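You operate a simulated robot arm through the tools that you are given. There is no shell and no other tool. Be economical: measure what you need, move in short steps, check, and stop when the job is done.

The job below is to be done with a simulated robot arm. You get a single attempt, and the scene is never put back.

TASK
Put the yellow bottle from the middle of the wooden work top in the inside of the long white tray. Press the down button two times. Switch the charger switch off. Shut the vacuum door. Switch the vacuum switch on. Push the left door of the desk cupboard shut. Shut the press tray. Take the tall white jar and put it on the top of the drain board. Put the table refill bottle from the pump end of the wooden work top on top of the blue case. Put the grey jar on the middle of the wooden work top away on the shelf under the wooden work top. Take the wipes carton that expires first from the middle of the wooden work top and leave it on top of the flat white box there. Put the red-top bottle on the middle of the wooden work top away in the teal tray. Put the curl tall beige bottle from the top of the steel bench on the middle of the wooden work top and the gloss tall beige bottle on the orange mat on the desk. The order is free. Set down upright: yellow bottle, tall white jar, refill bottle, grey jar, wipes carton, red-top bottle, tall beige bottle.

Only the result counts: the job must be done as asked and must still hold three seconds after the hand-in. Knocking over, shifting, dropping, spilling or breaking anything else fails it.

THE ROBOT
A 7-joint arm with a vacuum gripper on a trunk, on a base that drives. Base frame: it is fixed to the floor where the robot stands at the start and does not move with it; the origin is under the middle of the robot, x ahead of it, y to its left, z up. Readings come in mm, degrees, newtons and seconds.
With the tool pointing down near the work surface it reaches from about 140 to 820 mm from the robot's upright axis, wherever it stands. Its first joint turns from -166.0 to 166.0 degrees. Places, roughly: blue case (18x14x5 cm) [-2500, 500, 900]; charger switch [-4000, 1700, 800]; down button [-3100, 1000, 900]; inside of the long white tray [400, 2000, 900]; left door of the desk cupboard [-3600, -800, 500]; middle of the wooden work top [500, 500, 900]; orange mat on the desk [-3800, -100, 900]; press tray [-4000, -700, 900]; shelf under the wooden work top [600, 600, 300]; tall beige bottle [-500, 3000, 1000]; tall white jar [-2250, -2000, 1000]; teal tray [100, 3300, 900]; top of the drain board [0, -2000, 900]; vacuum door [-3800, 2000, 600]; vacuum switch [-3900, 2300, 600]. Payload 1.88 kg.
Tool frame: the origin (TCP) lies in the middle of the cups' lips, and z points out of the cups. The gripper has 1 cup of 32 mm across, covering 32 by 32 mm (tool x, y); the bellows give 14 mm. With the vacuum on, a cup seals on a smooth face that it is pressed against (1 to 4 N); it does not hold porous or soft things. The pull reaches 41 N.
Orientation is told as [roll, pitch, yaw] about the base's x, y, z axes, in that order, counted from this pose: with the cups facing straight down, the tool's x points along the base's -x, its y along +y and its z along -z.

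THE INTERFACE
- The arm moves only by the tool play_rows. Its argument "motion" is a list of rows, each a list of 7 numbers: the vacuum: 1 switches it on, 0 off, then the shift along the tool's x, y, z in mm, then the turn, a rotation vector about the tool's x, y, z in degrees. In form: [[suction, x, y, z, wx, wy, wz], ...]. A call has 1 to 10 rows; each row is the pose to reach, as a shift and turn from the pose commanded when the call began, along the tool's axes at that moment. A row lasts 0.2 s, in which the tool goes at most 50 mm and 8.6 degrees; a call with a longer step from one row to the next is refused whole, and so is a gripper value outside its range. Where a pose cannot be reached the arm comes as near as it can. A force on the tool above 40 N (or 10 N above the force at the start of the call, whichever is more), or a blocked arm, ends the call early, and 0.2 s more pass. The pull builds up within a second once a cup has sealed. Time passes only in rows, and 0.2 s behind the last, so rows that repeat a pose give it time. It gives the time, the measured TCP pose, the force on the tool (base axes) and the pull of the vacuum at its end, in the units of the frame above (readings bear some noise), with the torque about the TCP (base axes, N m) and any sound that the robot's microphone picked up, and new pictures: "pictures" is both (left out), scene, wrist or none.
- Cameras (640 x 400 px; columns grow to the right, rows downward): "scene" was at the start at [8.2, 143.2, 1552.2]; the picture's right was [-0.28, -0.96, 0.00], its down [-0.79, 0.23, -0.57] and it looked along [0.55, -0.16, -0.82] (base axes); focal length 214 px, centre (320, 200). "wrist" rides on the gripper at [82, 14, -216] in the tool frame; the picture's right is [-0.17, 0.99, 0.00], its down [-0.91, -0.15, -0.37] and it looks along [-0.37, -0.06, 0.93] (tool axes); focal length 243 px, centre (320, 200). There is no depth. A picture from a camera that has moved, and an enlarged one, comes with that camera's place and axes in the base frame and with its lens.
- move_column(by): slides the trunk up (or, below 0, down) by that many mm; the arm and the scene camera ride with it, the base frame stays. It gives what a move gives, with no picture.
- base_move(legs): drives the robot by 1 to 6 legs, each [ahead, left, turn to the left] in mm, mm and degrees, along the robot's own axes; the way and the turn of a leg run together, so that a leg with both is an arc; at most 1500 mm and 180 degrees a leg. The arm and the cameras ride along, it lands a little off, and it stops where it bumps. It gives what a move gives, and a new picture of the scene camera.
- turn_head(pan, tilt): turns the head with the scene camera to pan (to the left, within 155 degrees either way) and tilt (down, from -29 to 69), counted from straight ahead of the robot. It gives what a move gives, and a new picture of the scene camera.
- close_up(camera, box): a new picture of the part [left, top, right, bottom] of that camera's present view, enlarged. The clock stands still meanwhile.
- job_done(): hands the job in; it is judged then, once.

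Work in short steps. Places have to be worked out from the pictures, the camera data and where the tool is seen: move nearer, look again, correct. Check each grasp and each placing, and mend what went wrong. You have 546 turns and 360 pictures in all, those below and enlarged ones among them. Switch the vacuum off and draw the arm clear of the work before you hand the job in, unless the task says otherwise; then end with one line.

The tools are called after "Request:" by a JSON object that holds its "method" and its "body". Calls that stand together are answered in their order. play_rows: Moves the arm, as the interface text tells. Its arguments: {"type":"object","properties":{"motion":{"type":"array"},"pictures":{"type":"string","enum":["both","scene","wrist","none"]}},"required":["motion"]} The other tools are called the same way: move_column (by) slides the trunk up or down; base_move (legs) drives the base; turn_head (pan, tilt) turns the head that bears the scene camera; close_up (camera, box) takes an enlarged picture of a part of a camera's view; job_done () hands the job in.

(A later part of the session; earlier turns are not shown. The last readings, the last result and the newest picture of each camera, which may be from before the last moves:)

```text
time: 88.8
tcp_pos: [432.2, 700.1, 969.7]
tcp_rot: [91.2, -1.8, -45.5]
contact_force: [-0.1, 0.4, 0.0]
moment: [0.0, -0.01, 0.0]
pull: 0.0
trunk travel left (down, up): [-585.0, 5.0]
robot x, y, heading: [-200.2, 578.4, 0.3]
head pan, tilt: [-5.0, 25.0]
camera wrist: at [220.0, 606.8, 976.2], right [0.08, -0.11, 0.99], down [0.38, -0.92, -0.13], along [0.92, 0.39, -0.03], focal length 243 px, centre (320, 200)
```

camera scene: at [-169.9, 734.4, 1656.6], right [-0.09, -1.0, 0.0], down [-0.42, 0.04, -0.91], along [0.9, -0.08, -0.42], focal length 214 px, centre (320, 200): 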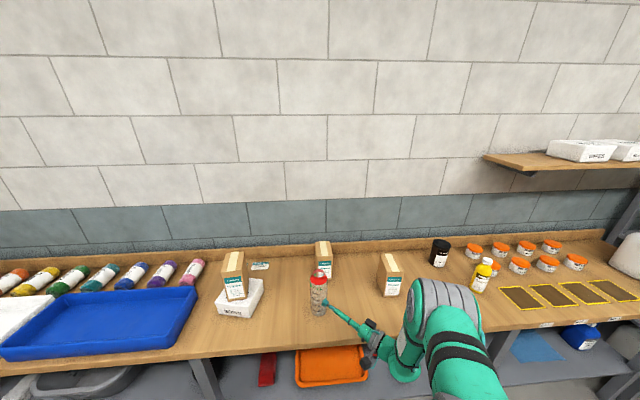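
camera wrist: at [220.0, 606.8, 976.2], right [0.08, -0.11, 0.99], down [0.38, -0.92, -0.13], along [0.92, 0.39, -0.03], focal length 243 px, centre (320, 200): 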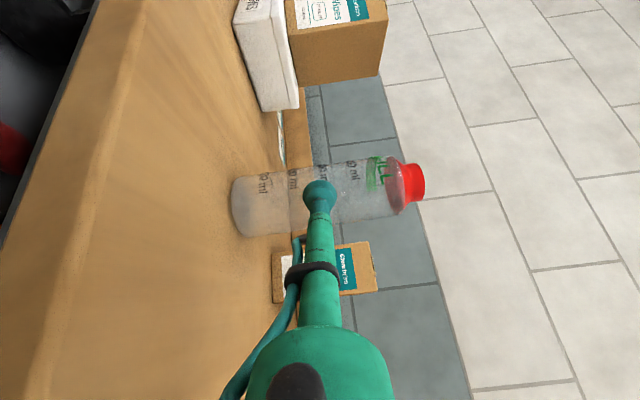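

Still not sealed. The bottle needs a backstop: I'll push it gently against the bench's backboard. First back off and yaw the tool straight ahead.

Request:
{"method": "play_rows", "body": {"motion": [[0, 0, 0, -30, 0, 0, 0], [0, 0, 0, -70, 0, 0, 0], [0, 0, 0, -70, 0, -8.5, 0], [0, 0, 0, -70, 0, -17, 0], [0, 0, 0, -70, 0, -25.5, 0], [0, 0, 0, -70, 0, -34, 0], [0, 0, 0, -70, 0, -42.5, 0], [0, 0, 0, -70, 0, -44.5, 0]]}}

```text
time: 90.6
tcp_pos: [382.9, 651.4, 968.0]
tcp_rot: [92.1, -0.5, -90.1]
contact_force: [0.0, 0.1, 0.2]
moment: [0.0, -0.04, -0.01]
pull: 0.0
trunk travel left (down, up): [-585.0, 5.0]
robot x, y, heading: [-199.5, 581.9, -0.0]
head pan, tilt: [-5.0, 25.0]
camera scene: at [-169.8, 734.7, 1656.5], right [-0.09, -1.0, 0.0], down [-0.42, 0.04, -0.91], along [0.9, -0.08, -0.42], focal length 214 px, centre (320, 200)
camera wrist: at [166.1, 732.5, 973.3], right [-0.04, -0.16, 0.99], down [-0.37, -0.92, -0.16], along [0.93, -0.37, -0.02], focal length 243 px, centre (320, 200)
```

scene: 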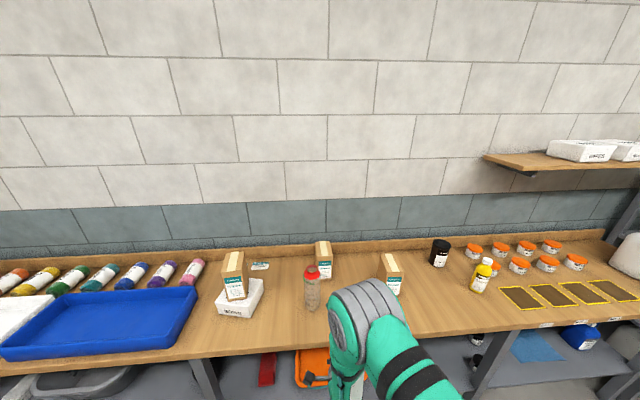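
wrist: 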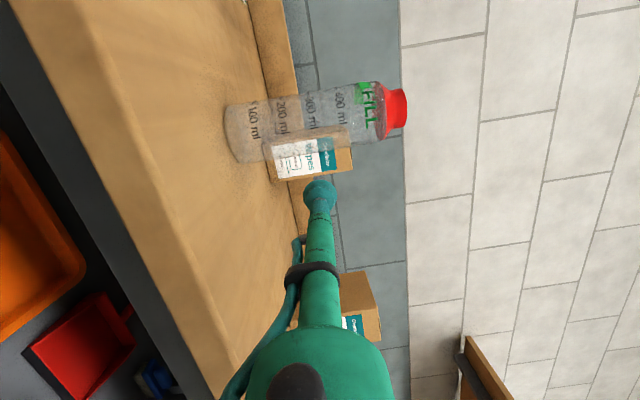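

Forward-pointing works. Before pushing, I check the backboard height behind the bottle.

Request:
{"method": "close_up", "body": {"camera": "scene", "box": [230, 220, 350, 320]}}

Request:
{"method": "close_up", "body": {"camera": "wrist", "box": [200, 0, 440, 150]}}

```text
4.00 times, centred on (290, 270) of scene
camera zoom: at [-169.8, 734.7, 1656.5], right [-0.09, -1.0, 0.0], down [-0.42, 0.04, -0.91], along [0.9, -0.08, -0.42], focal length 858 px, centre (440, -80)
```

zoom: 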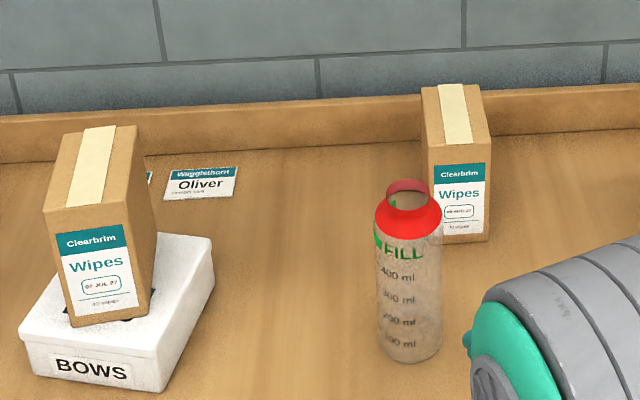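

```text
2.67 times, centred on (320, 75) of wrist
camera zoom: at [166.1, 732.5, 973.3], right [-0.04, -0.16, 0.99], down [-0.37, -0.92, -0.16], along [0.93, -0.37, -0.02], focal length 647 px, centre (320, 533)
```

zoom: 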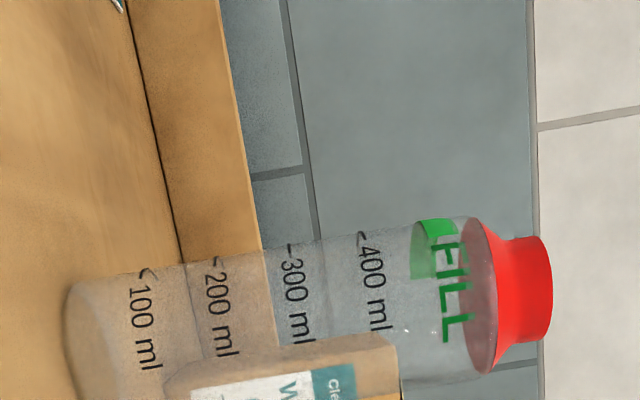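

Backboard is ~65 mm tall at x≈770. I tilt the tool 8° down, yaw 10° left, and align behind the bottle (centre ≈ (455,714)) at z≈935.

Request:
{"method": "play_rows", "body": {"motion": [[0, 15, 0, 0, 2, 3, 0], [0, 35, -10, 0, 4, 6, 0], [0, 51, -22, 3, 6, 8, 0], [0, 51, -33, 7, 8, 10, 0]]}}

```text
time: 91.6
tcp_pos: [391.3, 700.5, 936.9]
tcp_rot: [84.1, -0.1, -79.8]
contact_force: [0.7, 0.9, -0.1]
moment: [-0.03, -0.02, -0.01]
pull: 0.0
trunk travel left (down, up): [-585.0, 5.0]
robot x, y, heading: [-199.3, 581.6, 0.4]
head pan, tilt: [-5.0, 25.0]
camera scene: at [-169.9, 734.6, 1656.5], right [-0.09, -1.0, 0.0], down [-0.42, 0.04, -0.91], along [0.9, -0.08, -0.42], focal length 214 px, centre (320, 200)
camera wrist: at [166.1, 744.5, 971.5], right [0.13, -0.14, 0.98], down [-0.22, -0.97, -0.11], along [0.97, -0.2, -0.16], focal length 243 px, centre (320, 200)
```

scene: 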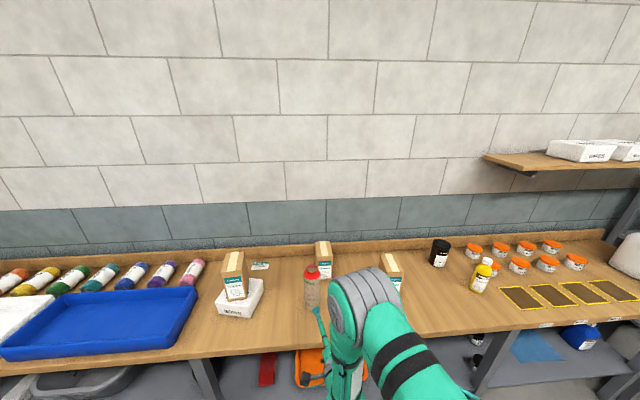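
wrist: 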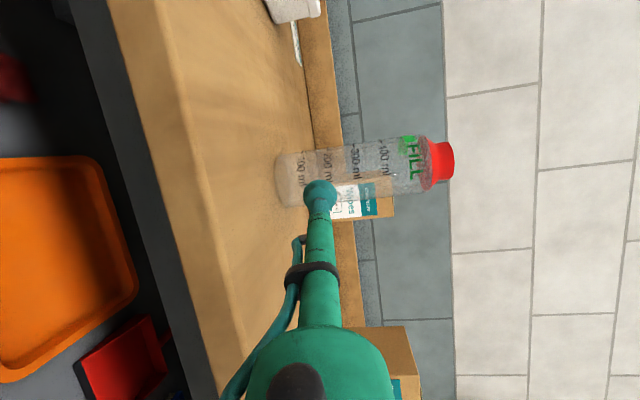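

Aligned. I push slowly using the base, 100 mm first, then look.

Request:
{"method": "base_move", "body": {"legs": [[100, 17, 0]]}}

Request:
{"method": "close_up", "body": {"camera": "wrist", "box": [160, 50, 480, 250]}}

```text
time: 92.8
tcp_pos: [491.6, 719.0, 935.5]
tcp_rot: [84.1, 0.0, -79.9]
contact_force: [0.4, -0.3, -0.1]
moment: [0.03, -0.01, -0.01]
pull: 0.1
trunk travel left (down, up): [-585.0, 5.0]
robot x, y, heading: [-99.8, 594.4, 0.0]
head pan, tilt: [-5.0, 25.0]
camera scene: at [-69.4, 751.7, 1656.5], right [-0.08, -1.0, 0.0], down [-0.42, 0.04, -0.91], along [0.9, -0.08, -0.42], focal length 214 px, centre (320, 200)
```

scene: 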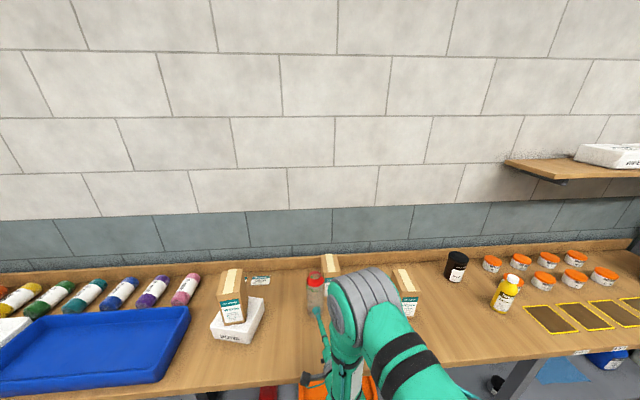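

```text
2.00 times, centred on (320, 150) of wrist
camera zoom: at [266.5, 761.9, 971.4], right [0.13, -0.14, 0.98], down [-0.22, -0.97, -0.11], along [0.97, -0.2, -0.16], focal length 485 px, centre (320, 300)
```

zoom: 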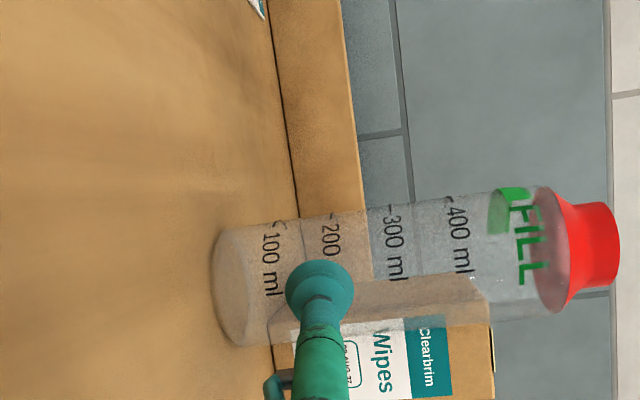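

Bottle is centred and path clears the carton by ~20 mm. Push on another 85 mm with the base.

Request:
{"method": "base_move", "body": {"legs": [[85, 17, 0]]}}

Request:
{"method": "close_up", "body": {"camera": "wrist", "box": [160, 50, 480, 250]}}

```text
time: 93.8
tcp_pos: [576.7, 735.8, 936.7]
tcp_rot: [84.1, -0.1, -79.9]
contact_force: [0.3, -0.3, 0.2]
moment: [-0.03, 0.01, 0.0]
pull: 0.1
trunk travel left (down, up): [-585.0, 5.0]
robot x, y, heading: [-16.8, 613.0, -0.1]
head pan, tilt: [-5.0, 25.0]
camera scene: at [16.2, 768.8, 1656.5], right [-0.09, -1.0, 0.0], down [-0.42, 0.04, -0.91], along [0.9, -0.08, -0.42], focal length 214 px, centre (320, 200)
```

scene: 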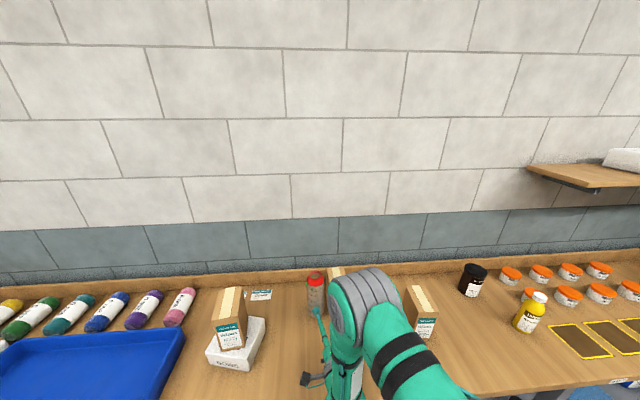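

```text
2.00 times, centred on (320, 150) of wrist
camera zoom: at [352.1, 778.9, 971.4], right [0.13, -0.14, 0.98], down [-0.22, -0.97, -0.11], along [0.97, -0.2, -0.16], focal length 485 px, centre (320, 300)
```

zoom: 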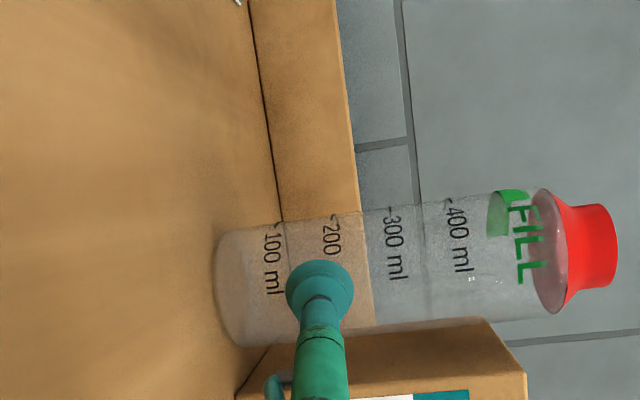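

Push on with the arm, keeping height, up to near the backboard.

Request:
{"method": "play_rows", "body": {"motion": [[0, 0, 2, 20, 0, 0, 0], [0, 0, 4, 40, 0, 0, 0], [0, 0, 6, 60, 0, 0, 0], [0, 0, 8, 80, 0, 0, 0], [0, 0, 9.3, 90, 0, 0, 0]]}}

```text
time: 95.0
tcp_pos: [666.6, 751.6, 936.5]
tcp_rot: [84.0, -0.1, -79.9]
contact_force: [0.5, -0.1, 0.1]
moment: [0.0, -0.05, -0.02]
pull: 0.1
trunk travel left (down, up): [-585.0, 5.0]
robot x, y, heading: [-11.9, 613.6, -0.2]
head pan, tilt: [-5.0, 25.0]
camera scene: at [16.2, 768.8, 1656.5], right [-0.09, -1.0, 0.0], down [-0.42, 0.04, -0.91], along [0.9, -0.08, -0.42], focal length 214 px, centre (320, 200)
camera wrist: at [441.6, 794.7, 971.2], right [0.13, -0.14, 0.98], down [-0.22, -0.97, -0.11], along [0.97, -0.2, -0.16], focal length 243 px, centre (320, 200)
```

scene: 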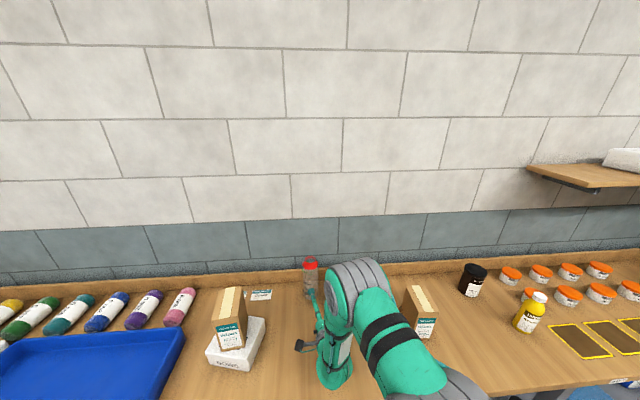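
wrist: 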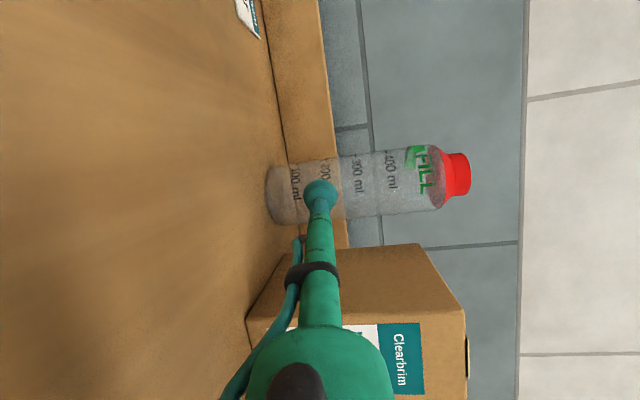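

Near the board. I inch forward with vacuum on until force/seal builds.

Request:
{"method": "play_rows", "body": {"motion": [[1, 0, 1, 10, 0, 0, 0], [1, 0, 2, 20, 0, 0, 0], [1, 0, 3, 28, 0, 0, 0], [1, 0, 3.5, 34, 0, 0, 0], [1, 0, 4, 38, 0, 0, 0], [1, 0, 4, 38, 0, 0, 0]], "pictures": "wrist"}}

```text
time: 96.4
tcp_pos: [703.8, 758.1, 936.8]
tcp_rot: [84.1, -0.2, -79.9]
contact_force: [-0.7, 0.0, 0.9]
moment: [-0.06, -0.01, 0.03]
pull: 0.0
trunk travel left (down, up): [-585.0, 5.0]
robot x, y, heading: [-17.5, 615.2, 0.0]
head pan, tilt: [-5.0, 25.0]
camera wrist: at [479.1, 801.4, 971.5], right [0.13, -0.14, 0.98], down [-0.22, -0.97, -0.11], along [0.97, -0.2, -0.16], focal length 243 px, centre (320, 200)
```

wrist: 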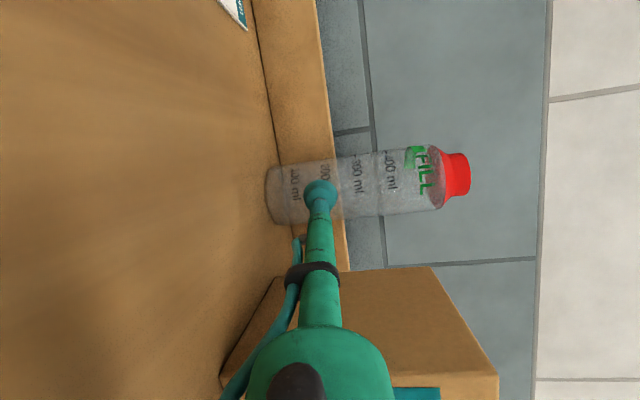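

Request:
{"method": "play_rows", "body": {"motion": [[1, 0, 0.3, 4, 0, 0, 0], [1, 0, 0.6, 8, 0, 0, 0], [1, 0, 1, 12, 0, 0, 0], [1, 0, 1, 12, 0, 0, 0]], "pictures": "none"}}

```text
time: 97.4
tcp_pos: [713.4, 759.8, 934.8]
tcp_rot: [84.1, -0.1, -79.9]
contact_force: [-14.5, -3.5, -1.3]
moment: [0.04, -0.19, -0.33]
pull: 40.8
trunk travel left (down, up): [-585.0, 5.0]
robot x, y, heading: [-15.4, 615.7, -0.0]
head pan, tilt: [-5.0, 25.0]
```

Sealed against the backboard. I back off the board, lift and retract.

Request:
{"method": "play_rows", "body": {"motion": [[1, 0, 0, -6, 0, 0, 0], [1, 0, 8, -10, 0, 0, 0], [1, 0, 40, -25, 0, 0, 0], [1, 0, 80, -50, 0, 0, 0], [1, 0, 120, -90, 0, 0, 0], [1, 0, 120, -135, 0, 0, 0], [1, 0, 120, -180, 0, 0, 0]]}}

```text
refused: row 5 steps farther than a row can; nothing moved
```

Request:
{"method": "play_rows", "body": {"motion": [[1, 0, 0, -6, 0, 0, 0], [1, 0, 8, -10, 0, 0, 0], [1, 0, 40, -25, 0, 0, 0], [1, 0, 75, -45, 0, 0, 0], [1, 0, 105, -80, 0, 0, 0], [1, 0, 120, -120, 0, 0, 0], [1, 0, 120, -165, 0, 0, 0]]}}

```text
time: 99.0
tcp_pos: [566.4, 733.1, 1072.9]
tcp_rot: [84.0, -0.1, -79.8]
contact_force: [0.8, -0.6, -0.6]
moment: [-0.04, -0.09, -0.06]
pull: 40.3
trunk travel left (down, up): [-585.0, 5.0]
robot x, y, heading: [-16.5, 611.3, 0.1]
head pan, tilt: [-5.0, 25.0]
camera scene: at [15.8, 768.7, 1656.5], right [-0.09, -1.0, 0.0], down [-0.42, 0.04, -0.91], along [0.9, -0.08, -0.42], focal length 214 px, centre (320, 200)
camera wrist: at [340.8, 777.4, 1107.9], right [0.13, -0.14, 0.98], down [-0.22, -0.97, -0.11], along [0.97, -0.2, -0.16], focal length 243 px, centre (320, 200)
```

scene: 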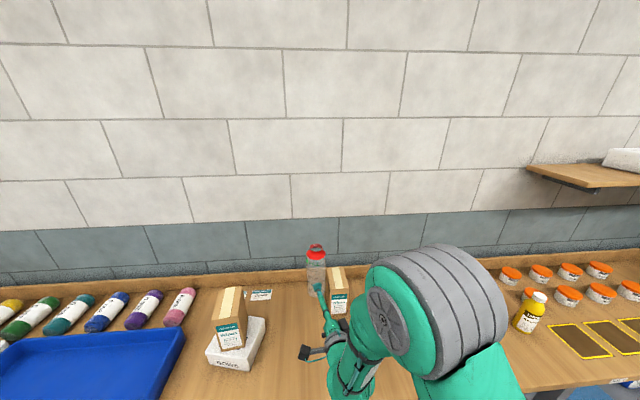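
wrist: 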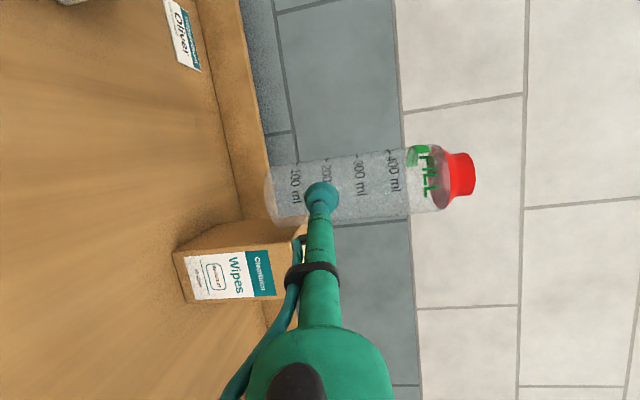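

Bottle held. I drive back, turn left 90° and head toward the steel bench.

Request:
{"method": "base_move", "body": {"legs": [[-500, 0, 0], [0, 0, 90], [900, 0, 0]]}}

```text
time: 110.2
tcp_pos: [-623.5, 2100.7, 1073.9]
tcp_rot: [84.2, -0.1, 9.7]
contact_force: [-0.3, -0.8, -0.6]
moment: [0.0, 0.03, -0.1]
pull: 40.5
trunk travel left (down, up): [-585.0, 5.0]
robot x, y, heading: [-510.9, 1519.8, 89.7]
head pan, tilt: [-5.0, 25.0]
camera scene: at [-663.4, 1551.5, 1656.6], right [1.0, -0.09, 0.0], down [-0.04, -0.42, -0.91], along [0.08, 0.9, -0.42], focal length 214 px, centre (320, 200)
```

scene: 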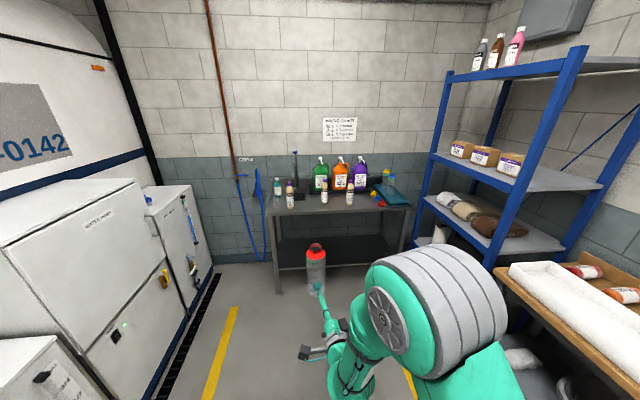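

I zoom in on the steel bench.

Request:
{"method": "close_up", "body": {"camera": "scene", "box": [260, 140, 430, 250]}}

```text
3.64 times, centred on (345, 195) of scene
camera zoom: at [-663.4, 1551.5, 1656.6], right [1.0, -0.09, 0.0], down [-0.04, -0.42, -0.91], along [0.08, 0.9, -0.42], focal length 780 px, centre (229, 218)
```

zoom: 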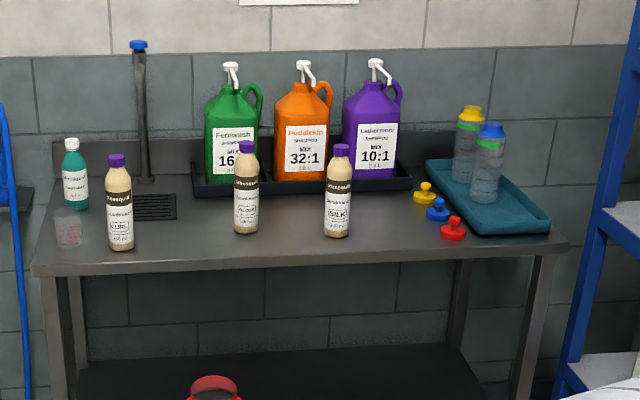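

The teal tray (x≈50–300, y≈3080–3550) holds yellow- and blue-top bottles; its front part near (135,3155) is free. I drive closer.

Request:
{"method": "base_move", "body": {"legs": [[780, -530, 0]]}}

```text
time: 115.1
tcp_pos: [-97.9, 2876.8, 1073.2]
tcp_rot: [84.2, -0.1, 10.0]
contact_force: [0.9, 0.8, -1.4]
moment: [0.06, 0.01, -0.03]
pull: 40.8
trunk travel left (down, up): [-585.0, 5.0]
robot x, y, heading: [23.0, 2294.0, 90.3]
head pan, tilt: [-5.0, 25.0]
camera scene: at [-133.7, 2326.6, 1656.6], right [1.0, -0.09, 0.0], down [-0.04, -0.42, -0.91], along [0.08, 0.9, -0.42], focal length 214 px, centre (320, 200)
```

scene: 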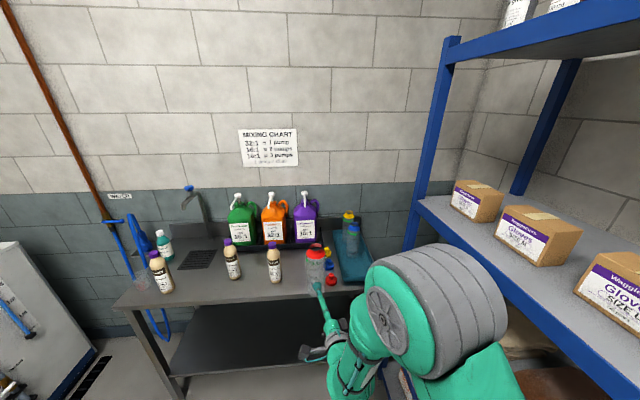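

The elbow is near the rack on the right. I shift the base left 170 mm and reach right with the arm instead.

Request:
{"method": "base_move", "body": {"legs": [[0, 170, 0]]}}

Request:
{"method": "play_rows", "body": {"motion": [[1, -44, -1, -8, 0, -1, 0], [1, -88, -2, -15, 0, -2, 0], [1, -132, -3, -23, 0, -3, 0], [1, -176, -3, -31, 0, -5, 0], [1, -220, -4, -39, 0, -6, 0], [1, -264, -5, -47, 0, -7, 0], [1, -308, -5, -54, 0, -8, 0], [1, -352, -6, -62, 0, -9, 0], [1, -394, -7, -69, 0, -10, 0]]}}

```text
time: 116.5
tcp_pos: [-269.7, 2876.2, 1073.8]
tcp_rot: [84.1, -0.2, 10.1]
contact_force: [0.1, -0.5, -0.9]
moment: [0.03, -0.02, -0.06]
pull: 40.8
trunk travel left (down, up): [-585.0, 5.0]
robot x, y, heading: [-148.6, 2292.7, 90.2]
head pan, tilt: [-5.0, 25.0]
camera scene: at [-305.6, 2326.0, 1656.5], right [1.0, -0.08, 0.0], down [-0.04, -0.42, -0.91], along [0.08, 0.9, -0.42], focal length 214 px, centre (320, 200)
```

scene: 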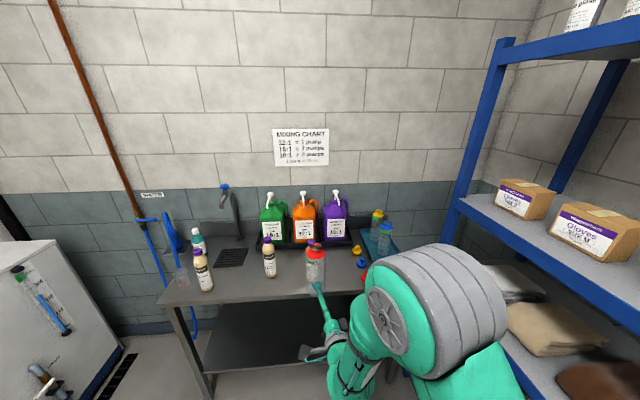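

```text
time: 118.5
tcp_pos: [130.5, 2878.5, 1074.6]
tcp_rot: [84.1, -1.1, 0.1]
contact_force: [0.7, 0.2, 0.7]
moment: [0.0, 0.01, -0.05]
pull: 40.0
trunk travel left (down, up): [-585.0, 5.0]
robot x, y, heading: [-146.6, 2293.9, 90.1]
head pan, tilt: [-5.0, 25.0]
camera scene: at [-305.4, 2326.0, 1656.6], right [1.0, -0.08, 0.0], down [-0.04, -0.42, -0.91], along [0.08, 0.9, -0.42], focal length 214 px, centre (320, 200)
camera wrist: at [47.8, 2664.0, 1107.6], right [0.15, 0.1, 0.98], down [0.92, -0.39, -0.1], along [0.37, 0.92, -0.15], focal length 243 px, centre (320, 200)
```

scene: 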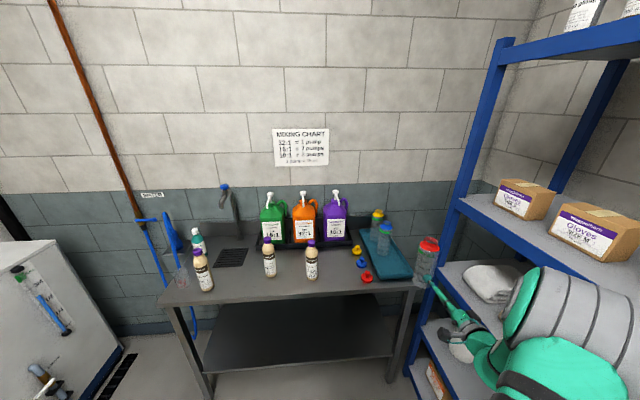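
wrist: 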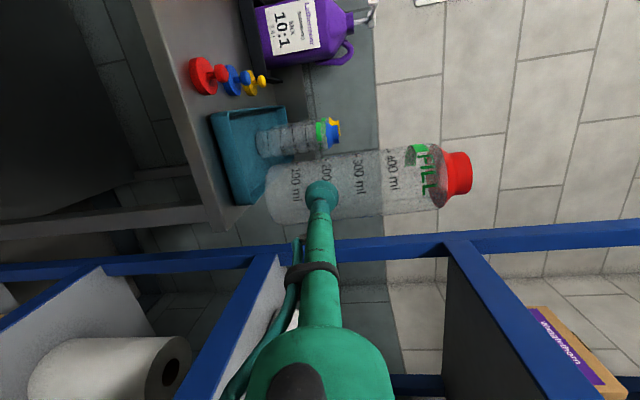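

Tray front edge y≈3063, x 15–210; blue-top bottle at ~(130,3230). I drive ahead 223 mm to put the bottle at ≈(112,3132), still high.

Request:
{"method": "base_move", "body": {"legs": [[223, 18, 0]]}}

Request:
{"method": "close_up", "body": {"camera": "wrist", "box": [0, 0, 640, 400]}}

```text
time: 120.2
tcp_pos: [111.7, 3100.7, 1074.1]
tcp_rot: [84.2, -1.1, 0.0]
contact_force: [0.4, 0.0, -0.2]
moment: [0.03, 0.02, -0.06]
pull: 40.7
trunk travel left (down, up): [-585.0, 5.0]
robot x, y, heading: [-166.5, 2515.5, 90.0]
head pan, tilt: [-5.0, 25.0]
camera scene: at [-324.1, 2549.3, 1656.6], right [1.0, -0.08, 0.0], down [-0.04, -0.42, -0.91], along [0.08, 0.9, -0.42], focal length 214 px, centre (320, 200)
```

scene: 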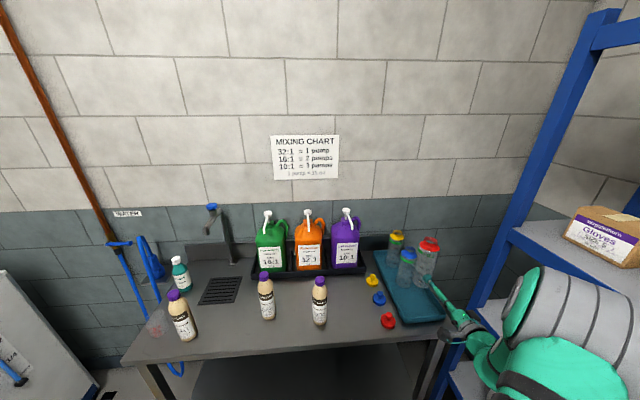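

```text
1.00 times, centred on (320, 200) of wrist
camera zoom: at [28.9, 2887.3, 1107.6], right [0.15, 0.1, 0.98], down [0.92, -0.39, -0.1], along [0.37, 0.92, -0.15], focal length 243 px, centre (320, 200)
```

zoom: 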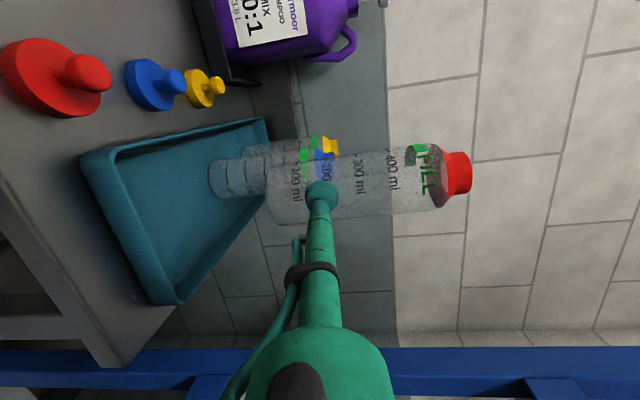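

Position fits: free space in front of the blue-top bottle. I lower.

Request:
{"method": "play_rows", "body": {"motion": [[1, 0, -40, 4, 0, 0, 0], [1, 0, -80, 8, 0, 0, 0], [1, 0, -112, 11.5, 0, 0, 0], [1, 0, -120, 12.3, 0, 0, 0]], "pictures": "wrist"}}

```text
time: 121.2
tcp_pos: [113.8, 3102.1, 953.2]
tcp_rot: [84.1, -1.1, 0.1]
contact_force: [-0.8, 0.2, -0.4]
moment: [0.04, 0.0, -0.08]
pull: 41.1
trunk travel left (down, up): [-585.0, 5.0]
robot x, y, heading: [-168.4, 2516.1, 90.2]
head pan, tilt: [-5.0, 25.0]
camera wrist: at [31.5, 2887.8, 986.8], right [0.15, 0.1, 0.98], down [0.92, -0.39, -0.1], along [0.37, 0.92, -0.15], focal length 243 px, centre (320, 200)
```

wrist: 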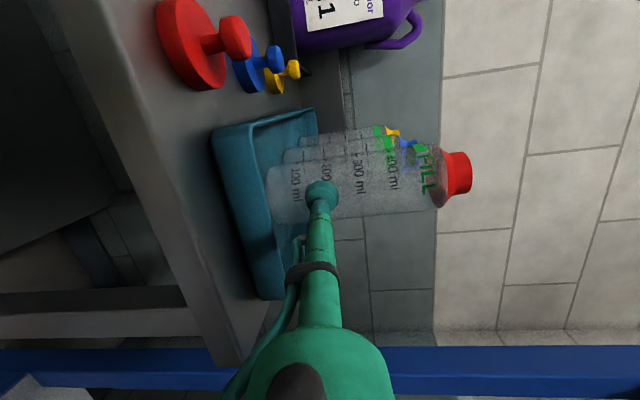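

Continue down in small steps until contact.

Request:
{"method": "play_rows", "body": {"motion": [[1, 0, -4, 0.4, 0, 0, 0], [1, 0, -8, 0.8, 0, 0, 0], [1, 0, -8, 0.8, 0, 0, 0]], "pictures": "none"}}

Request:
{"method": "play_rows", "body": {"motion": [[1, 0, -3, 0.3, 0, 0, 0], [1, 0, -6, 0.6, 0, 0, 0], [1, 0, -6, 0.6, 0, 0, 0]], "pictures": "none"}}

```text
time: 122.0
tcp_pos: [112.8, 3101.3, 946.0]
tcp_rot: [84.1, -1.2, 0.2]
contact_force: [-0.2, 0.1, -0.5]
moment: [0.04, -0.02, -0.04]
pull: 40.4
trunk travel left (down, up): [-585.0, 5.0]
robot x, y, heading: [-167.1, 2519.8, 90.3]
head pan, tilt: [-5.0, 25.0]
```

```text
time: 122.8
tcp_pos: [114.3, 3101.6, 940.6]
tcp_rot: [84.2, -1.2, 0.0]
contact_force: [0.0, -0.4, 0.9]
moment: [0.13, 0.0, -0.06]
pull: 41.4
trunk travel left (down, up): [-585.0, 5.0]
robot x, y, heading: [-164.2, 2518.1, 90.2]
head pan, tilt: [-5.0, 25.0]
```

Request:
{"method": "play_rows", "body": {"motion": [[1, 0, -3, 0.3, 0, 0, 0], [1, 0, -3, 0.3, 0, 0, 0]], "pictures": "both"}}

```text
time: 123.4
tcp_pos: [115.1, 3100.7, 939.0]
tcp_rot: [84.4, -1.2, 0.0]
contact_force: [0.9, -2.1, 12.7]
moment: [0.21, 0.18, -0.04]
pull: 40.6
trunk travel left (down, up): [-585.0, 5.0]
robot x, y, heading: [-165.8, 2521.1, 90.1]
head pan, tilt: [-5.0, 25.0]
camera scene: at [-324.3, 2548.1, 1656.7], right [1.0, -0.08, 0.0], down [-0.04, -0.42, -0.91], along [0.08, 0.9, -0.42], focal length 214 px, centre (320, 200)
camera wrist: at [32.0, 2886.9, 971.4], right [0.14, 0.1, 0.98], down [0.92, -0.39, -0.1], along [0.37, 0.92, -0.14], focal length 243 px, centre (320, 200)
```

scene: 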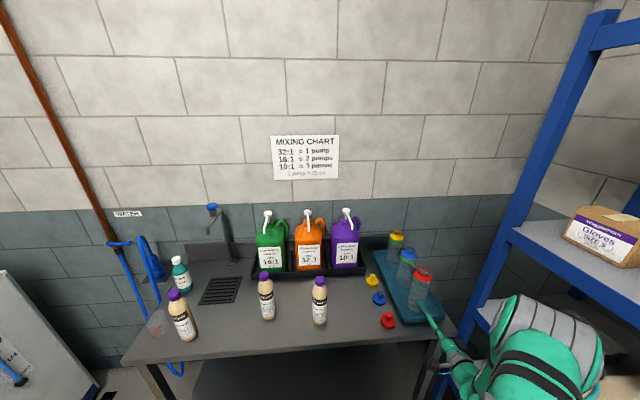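
wrist: 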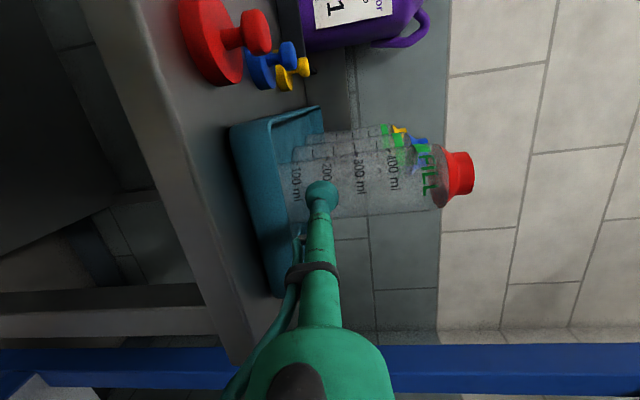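

Contact made. Release, wait, and back off slowly.

Request:
{"method": "play_rows", "body": {"motion": [[1, 0, 2, 0, 0, 0, 0], [0, 0, 2, 0, 0, 0, 0], [0, 0, 2, 0, 0, 0, 0], [0, 0, 2, -1, 0, 0, 0], [0, 0, 2, -4, 0, 0, 0], [0, 0, 2, -10, 0, 0, 0], [0, 0, 4, -40, 0, 0, 0], [0, 0, 10, -80, 0, 0, 0]], "pictures": "wrist"}}

Request:
{"method": "close_up", "body": {"camera": "scene", "box": [140, 220, 460, 370]}}

```text
time: 125.2
tcp_pos: [113.2, 3021.8, 955.7]
tcp_rot: [84.2, -1.1, 0.2]
contact_force: [-0.1, -0.3, 0.4]
moment: [0.03, 0.01, 0.01]
pull: 0.0
trunk travel left (down, up): [-585.0, 5.0]
robot x, y, heading: [-165.7, 2519.1, 90.1]
head pan, tilt: [-5.0, 25.0]
camera wrist: at [30.6, 2808.0, 988.1], right [0.15, 0.1, 0.98], down [0.92, -0.39, -0.1], along [0.37, 0.92, -0.15], focal length 243 px, centre (320, 200)
```

wrist: 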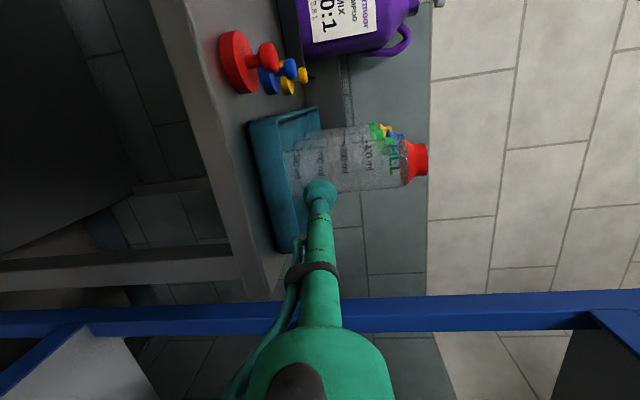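

```text
2.00 times, centred on (300, 295) of scene
camera zoom: at [-324.0, 2549.5, 1656.5], right [1.0, -0.08, 0.0], down [-0.04, -0.42, -0.91], along [0.08, 0.9, -0.42], focal length 429 px, centre (360, 10)
```

zoom: 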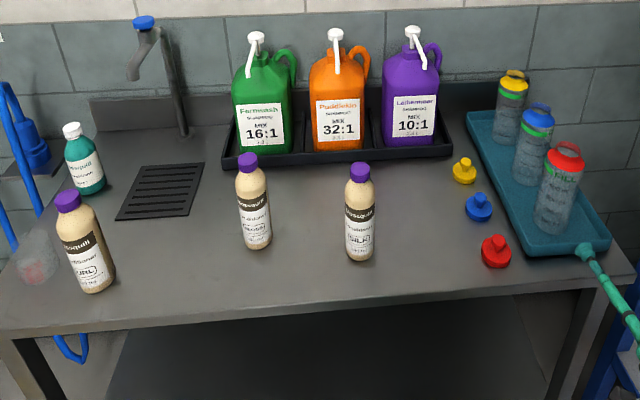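

Red-top bottle stands in the teal tray. Next the beige bottles; I back off with room to bring the tool vertical again, and read the labels.

Request:
{"method": "close_up", "body": {"camera": "scene", "box": [240, 260, 340, 340]}}

Request:
{"method": "base_move", "body": {"legs": [[-350, 0, 0], [0, 500, 0]]}}

Request:
{"method": "play_rows", "body": {"motion": [[0, 0, 10, 0, 0, 8.5, 0], [0, 0, 30, 0, 0, 17, 0], [0, 0, 50, 0, 0, 25.5, 0], [0, 0, 70, 0, 0, 34, 0], [0, 0, 90, 0, 0, 42.5, 0], [0, 0, 110, 0, 0, 51, 0], [0, 0, 130, 0, 0, 59.5, 0], [0, 0, 150, 0, 0, 68, 0], [0, 0, 160, 0, 0, 76.5, 0], [0, 0, 160, 0, 0, 85, 0]], "pictures": "none"}}

```text
5.00 times, centred on (290, 300) of scene
camera zoom: at [-324.0, 2549.5, 1656.5], right [1.0, -0.08, 0.0], down [-0.04, -0.42, -0.91], along [0.08, 0.9, -0.42], focal length 1072 px, centre (470, -300)
```

zoom: 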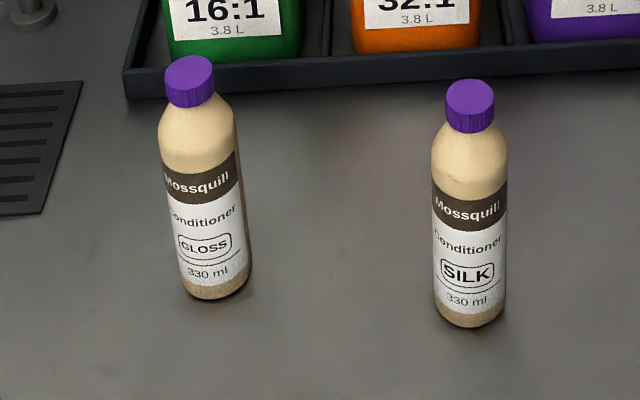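

```text
time: 130.1
tcp_pos: [-387.8, 2673.8, 953.6]
tcp_rot: [84.2, -1.1, 0.3]
contact_force: [-0.6, 0.0, 0.3]
moment: [-0.02, -0.01, -0.01]
pull: 0.1
trunk travel left (down, up): [-585.0, 5.0]
robot x, y, heading: [-670.6, 2171.8, 90.4]
head pan, tilt: [-5.0, 25.0]
camera scene: at [-825.1, 2200.7, 1656.6], right [1.0, -0.08, 0.0], down [-0.04, -0.42, -0.91], along [0.08, 0.9, -0.42], focal length 214 px, centre (320, 200)
```

scene: 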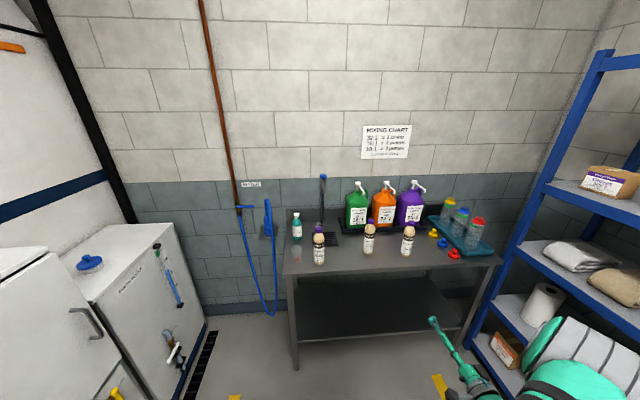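

```text
time: 132.2
tcp_pos: [-450.0, 2658.1, 1080.6]
tcp_rot: [87.8, 5.3, 81.1]
contact_force: [0.8, -0.4, 2.4]
moment: [-0.06, -0.47, -0.07]
pull: 0.1
out of reach, approached as far as the arm can: row 9, 10
trunk travel left (down, up): [-585.0, 5.0]
robot x, y, heading: [-669.4, 2169.3, 90.3]
head pan, tilt: [-5.0, 25.0]
```

Now pointing left; I move the TCP left toward the robot's centre line.

Request:
{"method": "play_rows", "body": {"motion": [[0, 0, 0, 45, 0, 0, 0], [0, 0, 0, 90, 0, 0, 0], [0, 0, 0, 135, 0, 0, 0], [0, 0, 10, 180, 0, 0, 0], [0, 0, 20, 225, 0, 0, 0], [0, 0, 30, 260, 0, 0, 0]]}}

```text
time: 133.7
tcp_pos: [-708.7, 2701.9, 1099.9]
tcp_rot: [87.9, 5.6, 81.1]
contact_force: [0.9, 0.4, -0.5]
moment: [0.0, -0.01, 0.0]
pull: 0.1
trunk travel left (down, up): [-585.0, 5.0]
robot x, y, heading: [-673.0, 2170.8, 90.4]
head pan, tilt: [-5.0, 25.0]
camera scene: at [-825.2, 2200.8, 1656.5], right [1.0, -0.08, 0.0], down [-0.04, -0.42, -0.91], along [0.08, 0.9, -0.42], focal length 214 px, centre (320, 200)
camera wrist: at [-508.7, 2590.1, 1128.0], right [0.01, 0.26, 0.96], down [0.51, 0.83, -0.23], along [-0.86, 0.5, -0.13], focal length 243 px, centre (320, 200)
```

scene: 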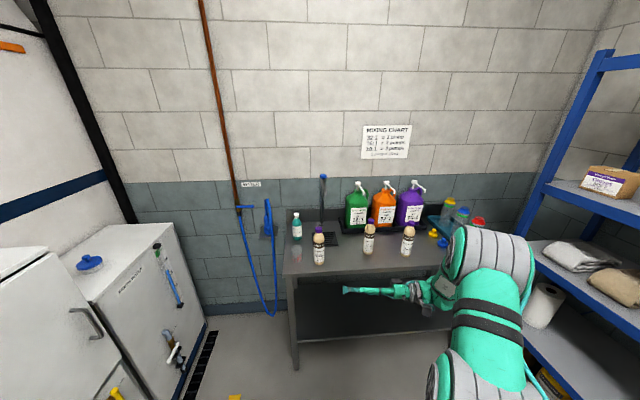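
wrist: 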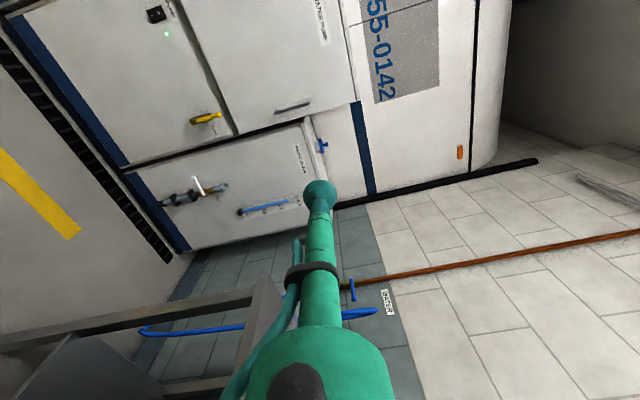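

Tilt the tool down to vertical.

Request:
{"method": "play_rows", "body": {"motion": [[0, 0, 0, 0, 8.5, 0, 0], [0, 0, 0, 0, 17, 0, 0], [0, 0, 0, 0, 25.5, 0, 0], [0, 0, 0, 0, 34, 0, 0], [0, 0, 0, 0, 42.5, 0, 0], [0, 0, 0, 0, 51, 0, 0], [0, 0, 0, 0, 59.5, 0, 0], [0, 0, 0, 0, 68, 0, 0], [0, 0, 0, 0, 76.5, 0, 0], [0, 0, 0, 0, 85, 0, 0]], "pictures": "none"}}

```text
time: 135.8
tcp_pos: [-706.0, 2701.4, 1099.5]
tcp_rot: [2.8, 5.5, 81.1]
contact_force: [0.2, 0.1, 0.1]
moment: [0.04, 0.0, 0.01]
pull: 0.1
trunk travel left (down, up): [-585.0, 5.0]
robot x, y, heading: [-669.0, 2168.3, 90.2]
head pan, tilt: [-5.0, 25.0]
```

Level out and raise, then drive ahead to the bench.

Request:
{"method": "play_rows", "body": {"motion": [[0, 0, 0, -40, 1.4, -2.7, -4.5], [0, 0, 0, -80, 2.8, -5.5, -9], [0, 0, 0, -115, 2.8, -5.5, -9]], "pictures": "none"}}

Request:
{"method": "base_move", "body": {"legs": [[300, 0, 0]]}}

Request:
{"method": "close_up", "body": {"camera": "wrist", "box": [0, 0, 640, 400]}}

```text
time: 136.7
tcp_pos: [-698.0, 2711.4, 1212.6]
tcp_rot: [0.5, -0.2, 90.0]
contact_force: [0.1, -0.5, -0.3]
moment: [0.0, 0.0, -0.01]
pull: 0.1
trunk travel left (down, up): [-585.0, 5.0]
robot x, y, heading: [-669.7, 2171.0, 90.2]
head pan, tilt: [-5.0, 25.0]
```

```text
time: 138.7
tcp_pos: [-699.0, 3012.9, 1213.2]
tcp_rot: [0.5, -0.1, 89.8]
contact_force: [0.1, 0.4, 0.1]
moment: [-0.01, 0.0, 0.0]
pull: 0.0
trunk travel left (down, up): [-585.0, 5.0]
robot x, y, heading: [-668.0, 2469.6, 90.1]
head pan, tilt: [-5.0, 25.0]
camera scene: at [-826.1, 2503.1, 1656.5], right [1.0, -0.09, 0.0], down [-0.04, -0.42, -0.91], along [0.08, 0.9, -0.42], focal length 214 px, centre (320, 200)
```

scene: 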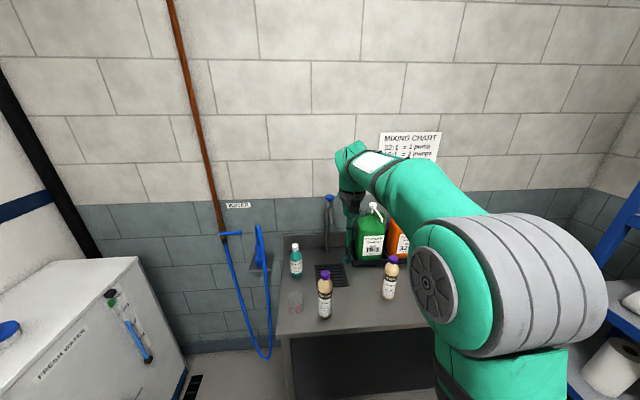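

```text
1.00 times, centred on (320, 200) of wrist
camera zoom: at [-711.9, 2930.6, 1428.4], right [-0.99, 0.17, 0.01], down [0.16, 0.91, 0.38], along [0.05, 0.37, -0.93], focal length 243 px, centre (320, 200)
```

zoom: 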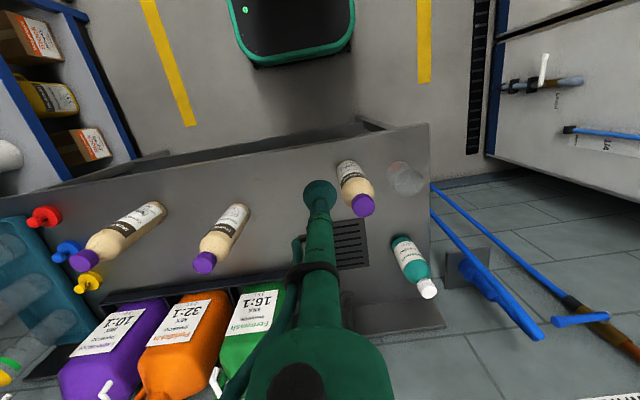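

Curl cap ≈ (-756,3076,~1100). I move above it and look.

Request:
{"method": "play_rows", "body": {"motion": [[0, -20, 19, 15, 0, 0, 0], [0, -42, 38, 35, 0, 0, 0], [0, -63, 57, 60, 0, 0, 0], [0, -63, 57, 70, 0, 0, 0]]}}

```text
time: 139.7
tcp_pos: [-757.0, 3076.8, 1145.5]
tcp_rot: [0.5, -0.2, 89.8]
contact_force: [-0.5, 0.7, -0.6]
moment: [0.0, 0.04, -0.03]
pull: 0.0
trunk travel left (down, up): [-585.0, 5.0]
robot x, y, heading: [-670.5, 2470.7, 89.9]
head pan, tilt: [-5.0, 25.0]
camera scene: at [-826.2, 2503.0, 1656.5], right [1.0, -0.09, 0.0], down [-0.04, -0.42, -0.91], along [0.08, 0.9, -0.42], focal length 214 px, centre (320, 200)
camera wrist: at [-770.0, 2994.0, 1359.5], right [-0.99, 0.17, 0.01], down [0.16, 0.91, 0.38], along [0.05, 0.37, -0.93], focal length 243 px, centre (320, 200)
```

scene: 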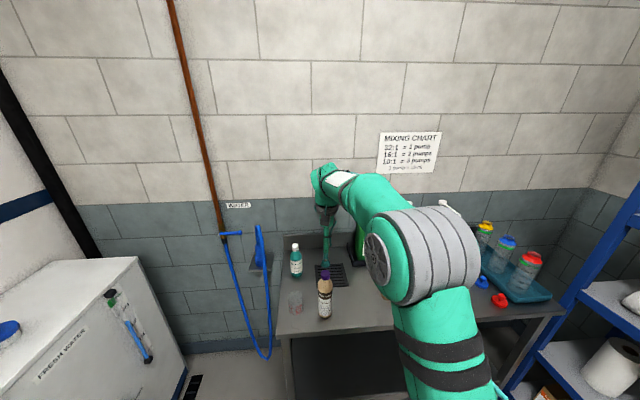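
wrist: 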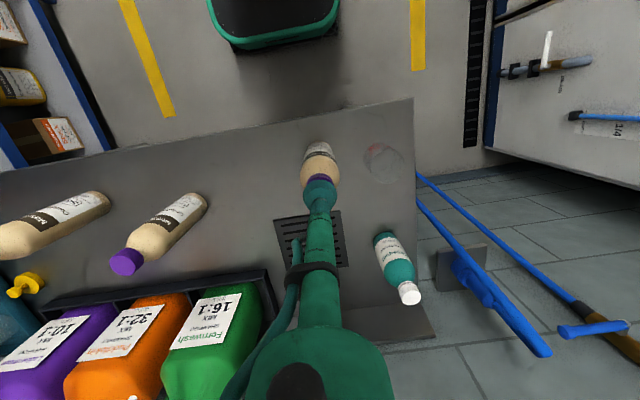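

Request:
{"method": "close_up", "body": {"camera": "wrist", "box": [270, 130, 370, 220]}}

Request:
{"method": "close_up", "body": {"camera": "scene", "box": [280, 220, 380, 330]}}

```text
4.44 times, centred on (320, 175) of wrist
camera zoom: at [-770.0, 2994.0, 1359.5], right [-0.99, 0.17, 0.01], down [0.16, 0.91, 0.38], along [0.05, 0.37, -0.93], focal length 1078 px, centre (320, 311)
```

zoom: 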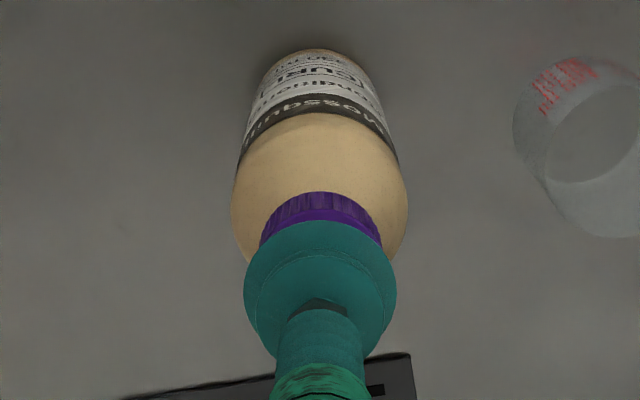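

```text
3.64 times, centred on (330, 275) of scene
camera zoom: at [-826.2, 2503.0, 1656.5], right [1.0, -0.09, 0.0], down [-0.04, -0.42, -0.91], along [0.08, 0.9, -0.42], focal length 780 px, centre (284, -73)
```

zoom: 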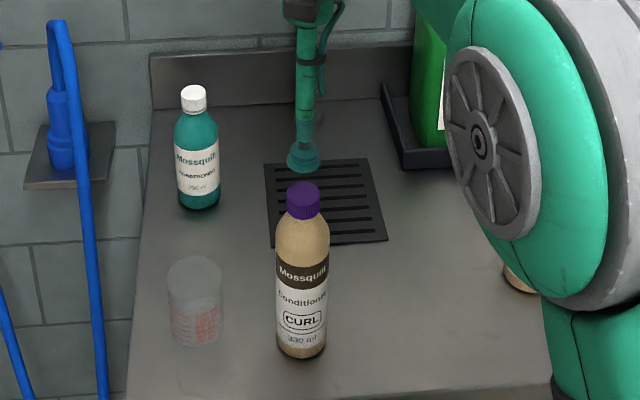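

Aligned with cap centre (-757,3078,~1104). Lower with vacuum on.

Request:
{"method": "play_rows", "body": {"motion": [[1, -1, 0, 25, 0, 0, 0], [1, -1, 0, 35, 0, 0, 0], [1, -1, 0, 41, 0, 0, 0], [1, -1, 0, 45, 0, 0, 0], [1, -1, 0, 45, 0, 0, 0]], "pictures": "none"}}

```text
time: 140.9
tcp_pos: [-757.0, 3076.5, 1099.4]
tcp_rot: [0.5, -0.1, 89.7]
contact_force: [-0.1, -0.3, -0.1]
moment: [-0.01, -0.02, 0.01]
pull: 0.1
trunk travel left (down, up): [-585.0, 5.0]
robot x, y, heading: [-667.3, 2472.9, 90.2]
head pan, tilt: [-5.0, 25.0]
```

Request:
{"method": "play_rows", "body": {"motion": [[1, 0, 0, 4, 0, 0, 0], [1, 0, 0, 8, 0, 0, 0], [1, 0, 0, 8, 0, 0, 0]], "pictures": "none"}}

Request:
{"method": "close_up", "body": {"camera": "scene", "box": [280, 220, 380, 330]}}

```text
time: 141.7
tcp_pos: [-757.3, 3077.6, 1090.5]
tcp_rot: [0.5, -0.2, 89.8]
contact_force: [0.4, -0.5, 0.1]
moment: [0.0, -0.02, -0.04]
pull: 0.1
trunk travel left (down, up): [-585.0, 5.0]
robot x, y, heading: [-667.3, 2475.3, 90.3]
head pan, tilt: [-5.0, 25.0]
```

```text
3.64 times, centred on (330, 275) of scene
camera zoom: at [-826.1, 2502.7, 1656.6], right [1.0, -0.09, 0.0], down [-0.04, -0.42, -0.91], along [0.08, 0.9, -0.42], focal length 780 px, centre (284, -73)
```

zoom: 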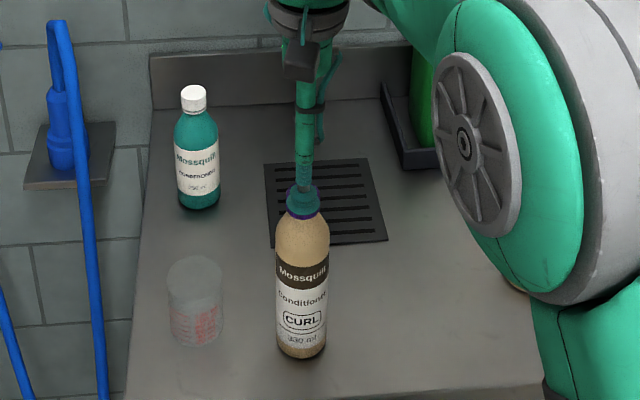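

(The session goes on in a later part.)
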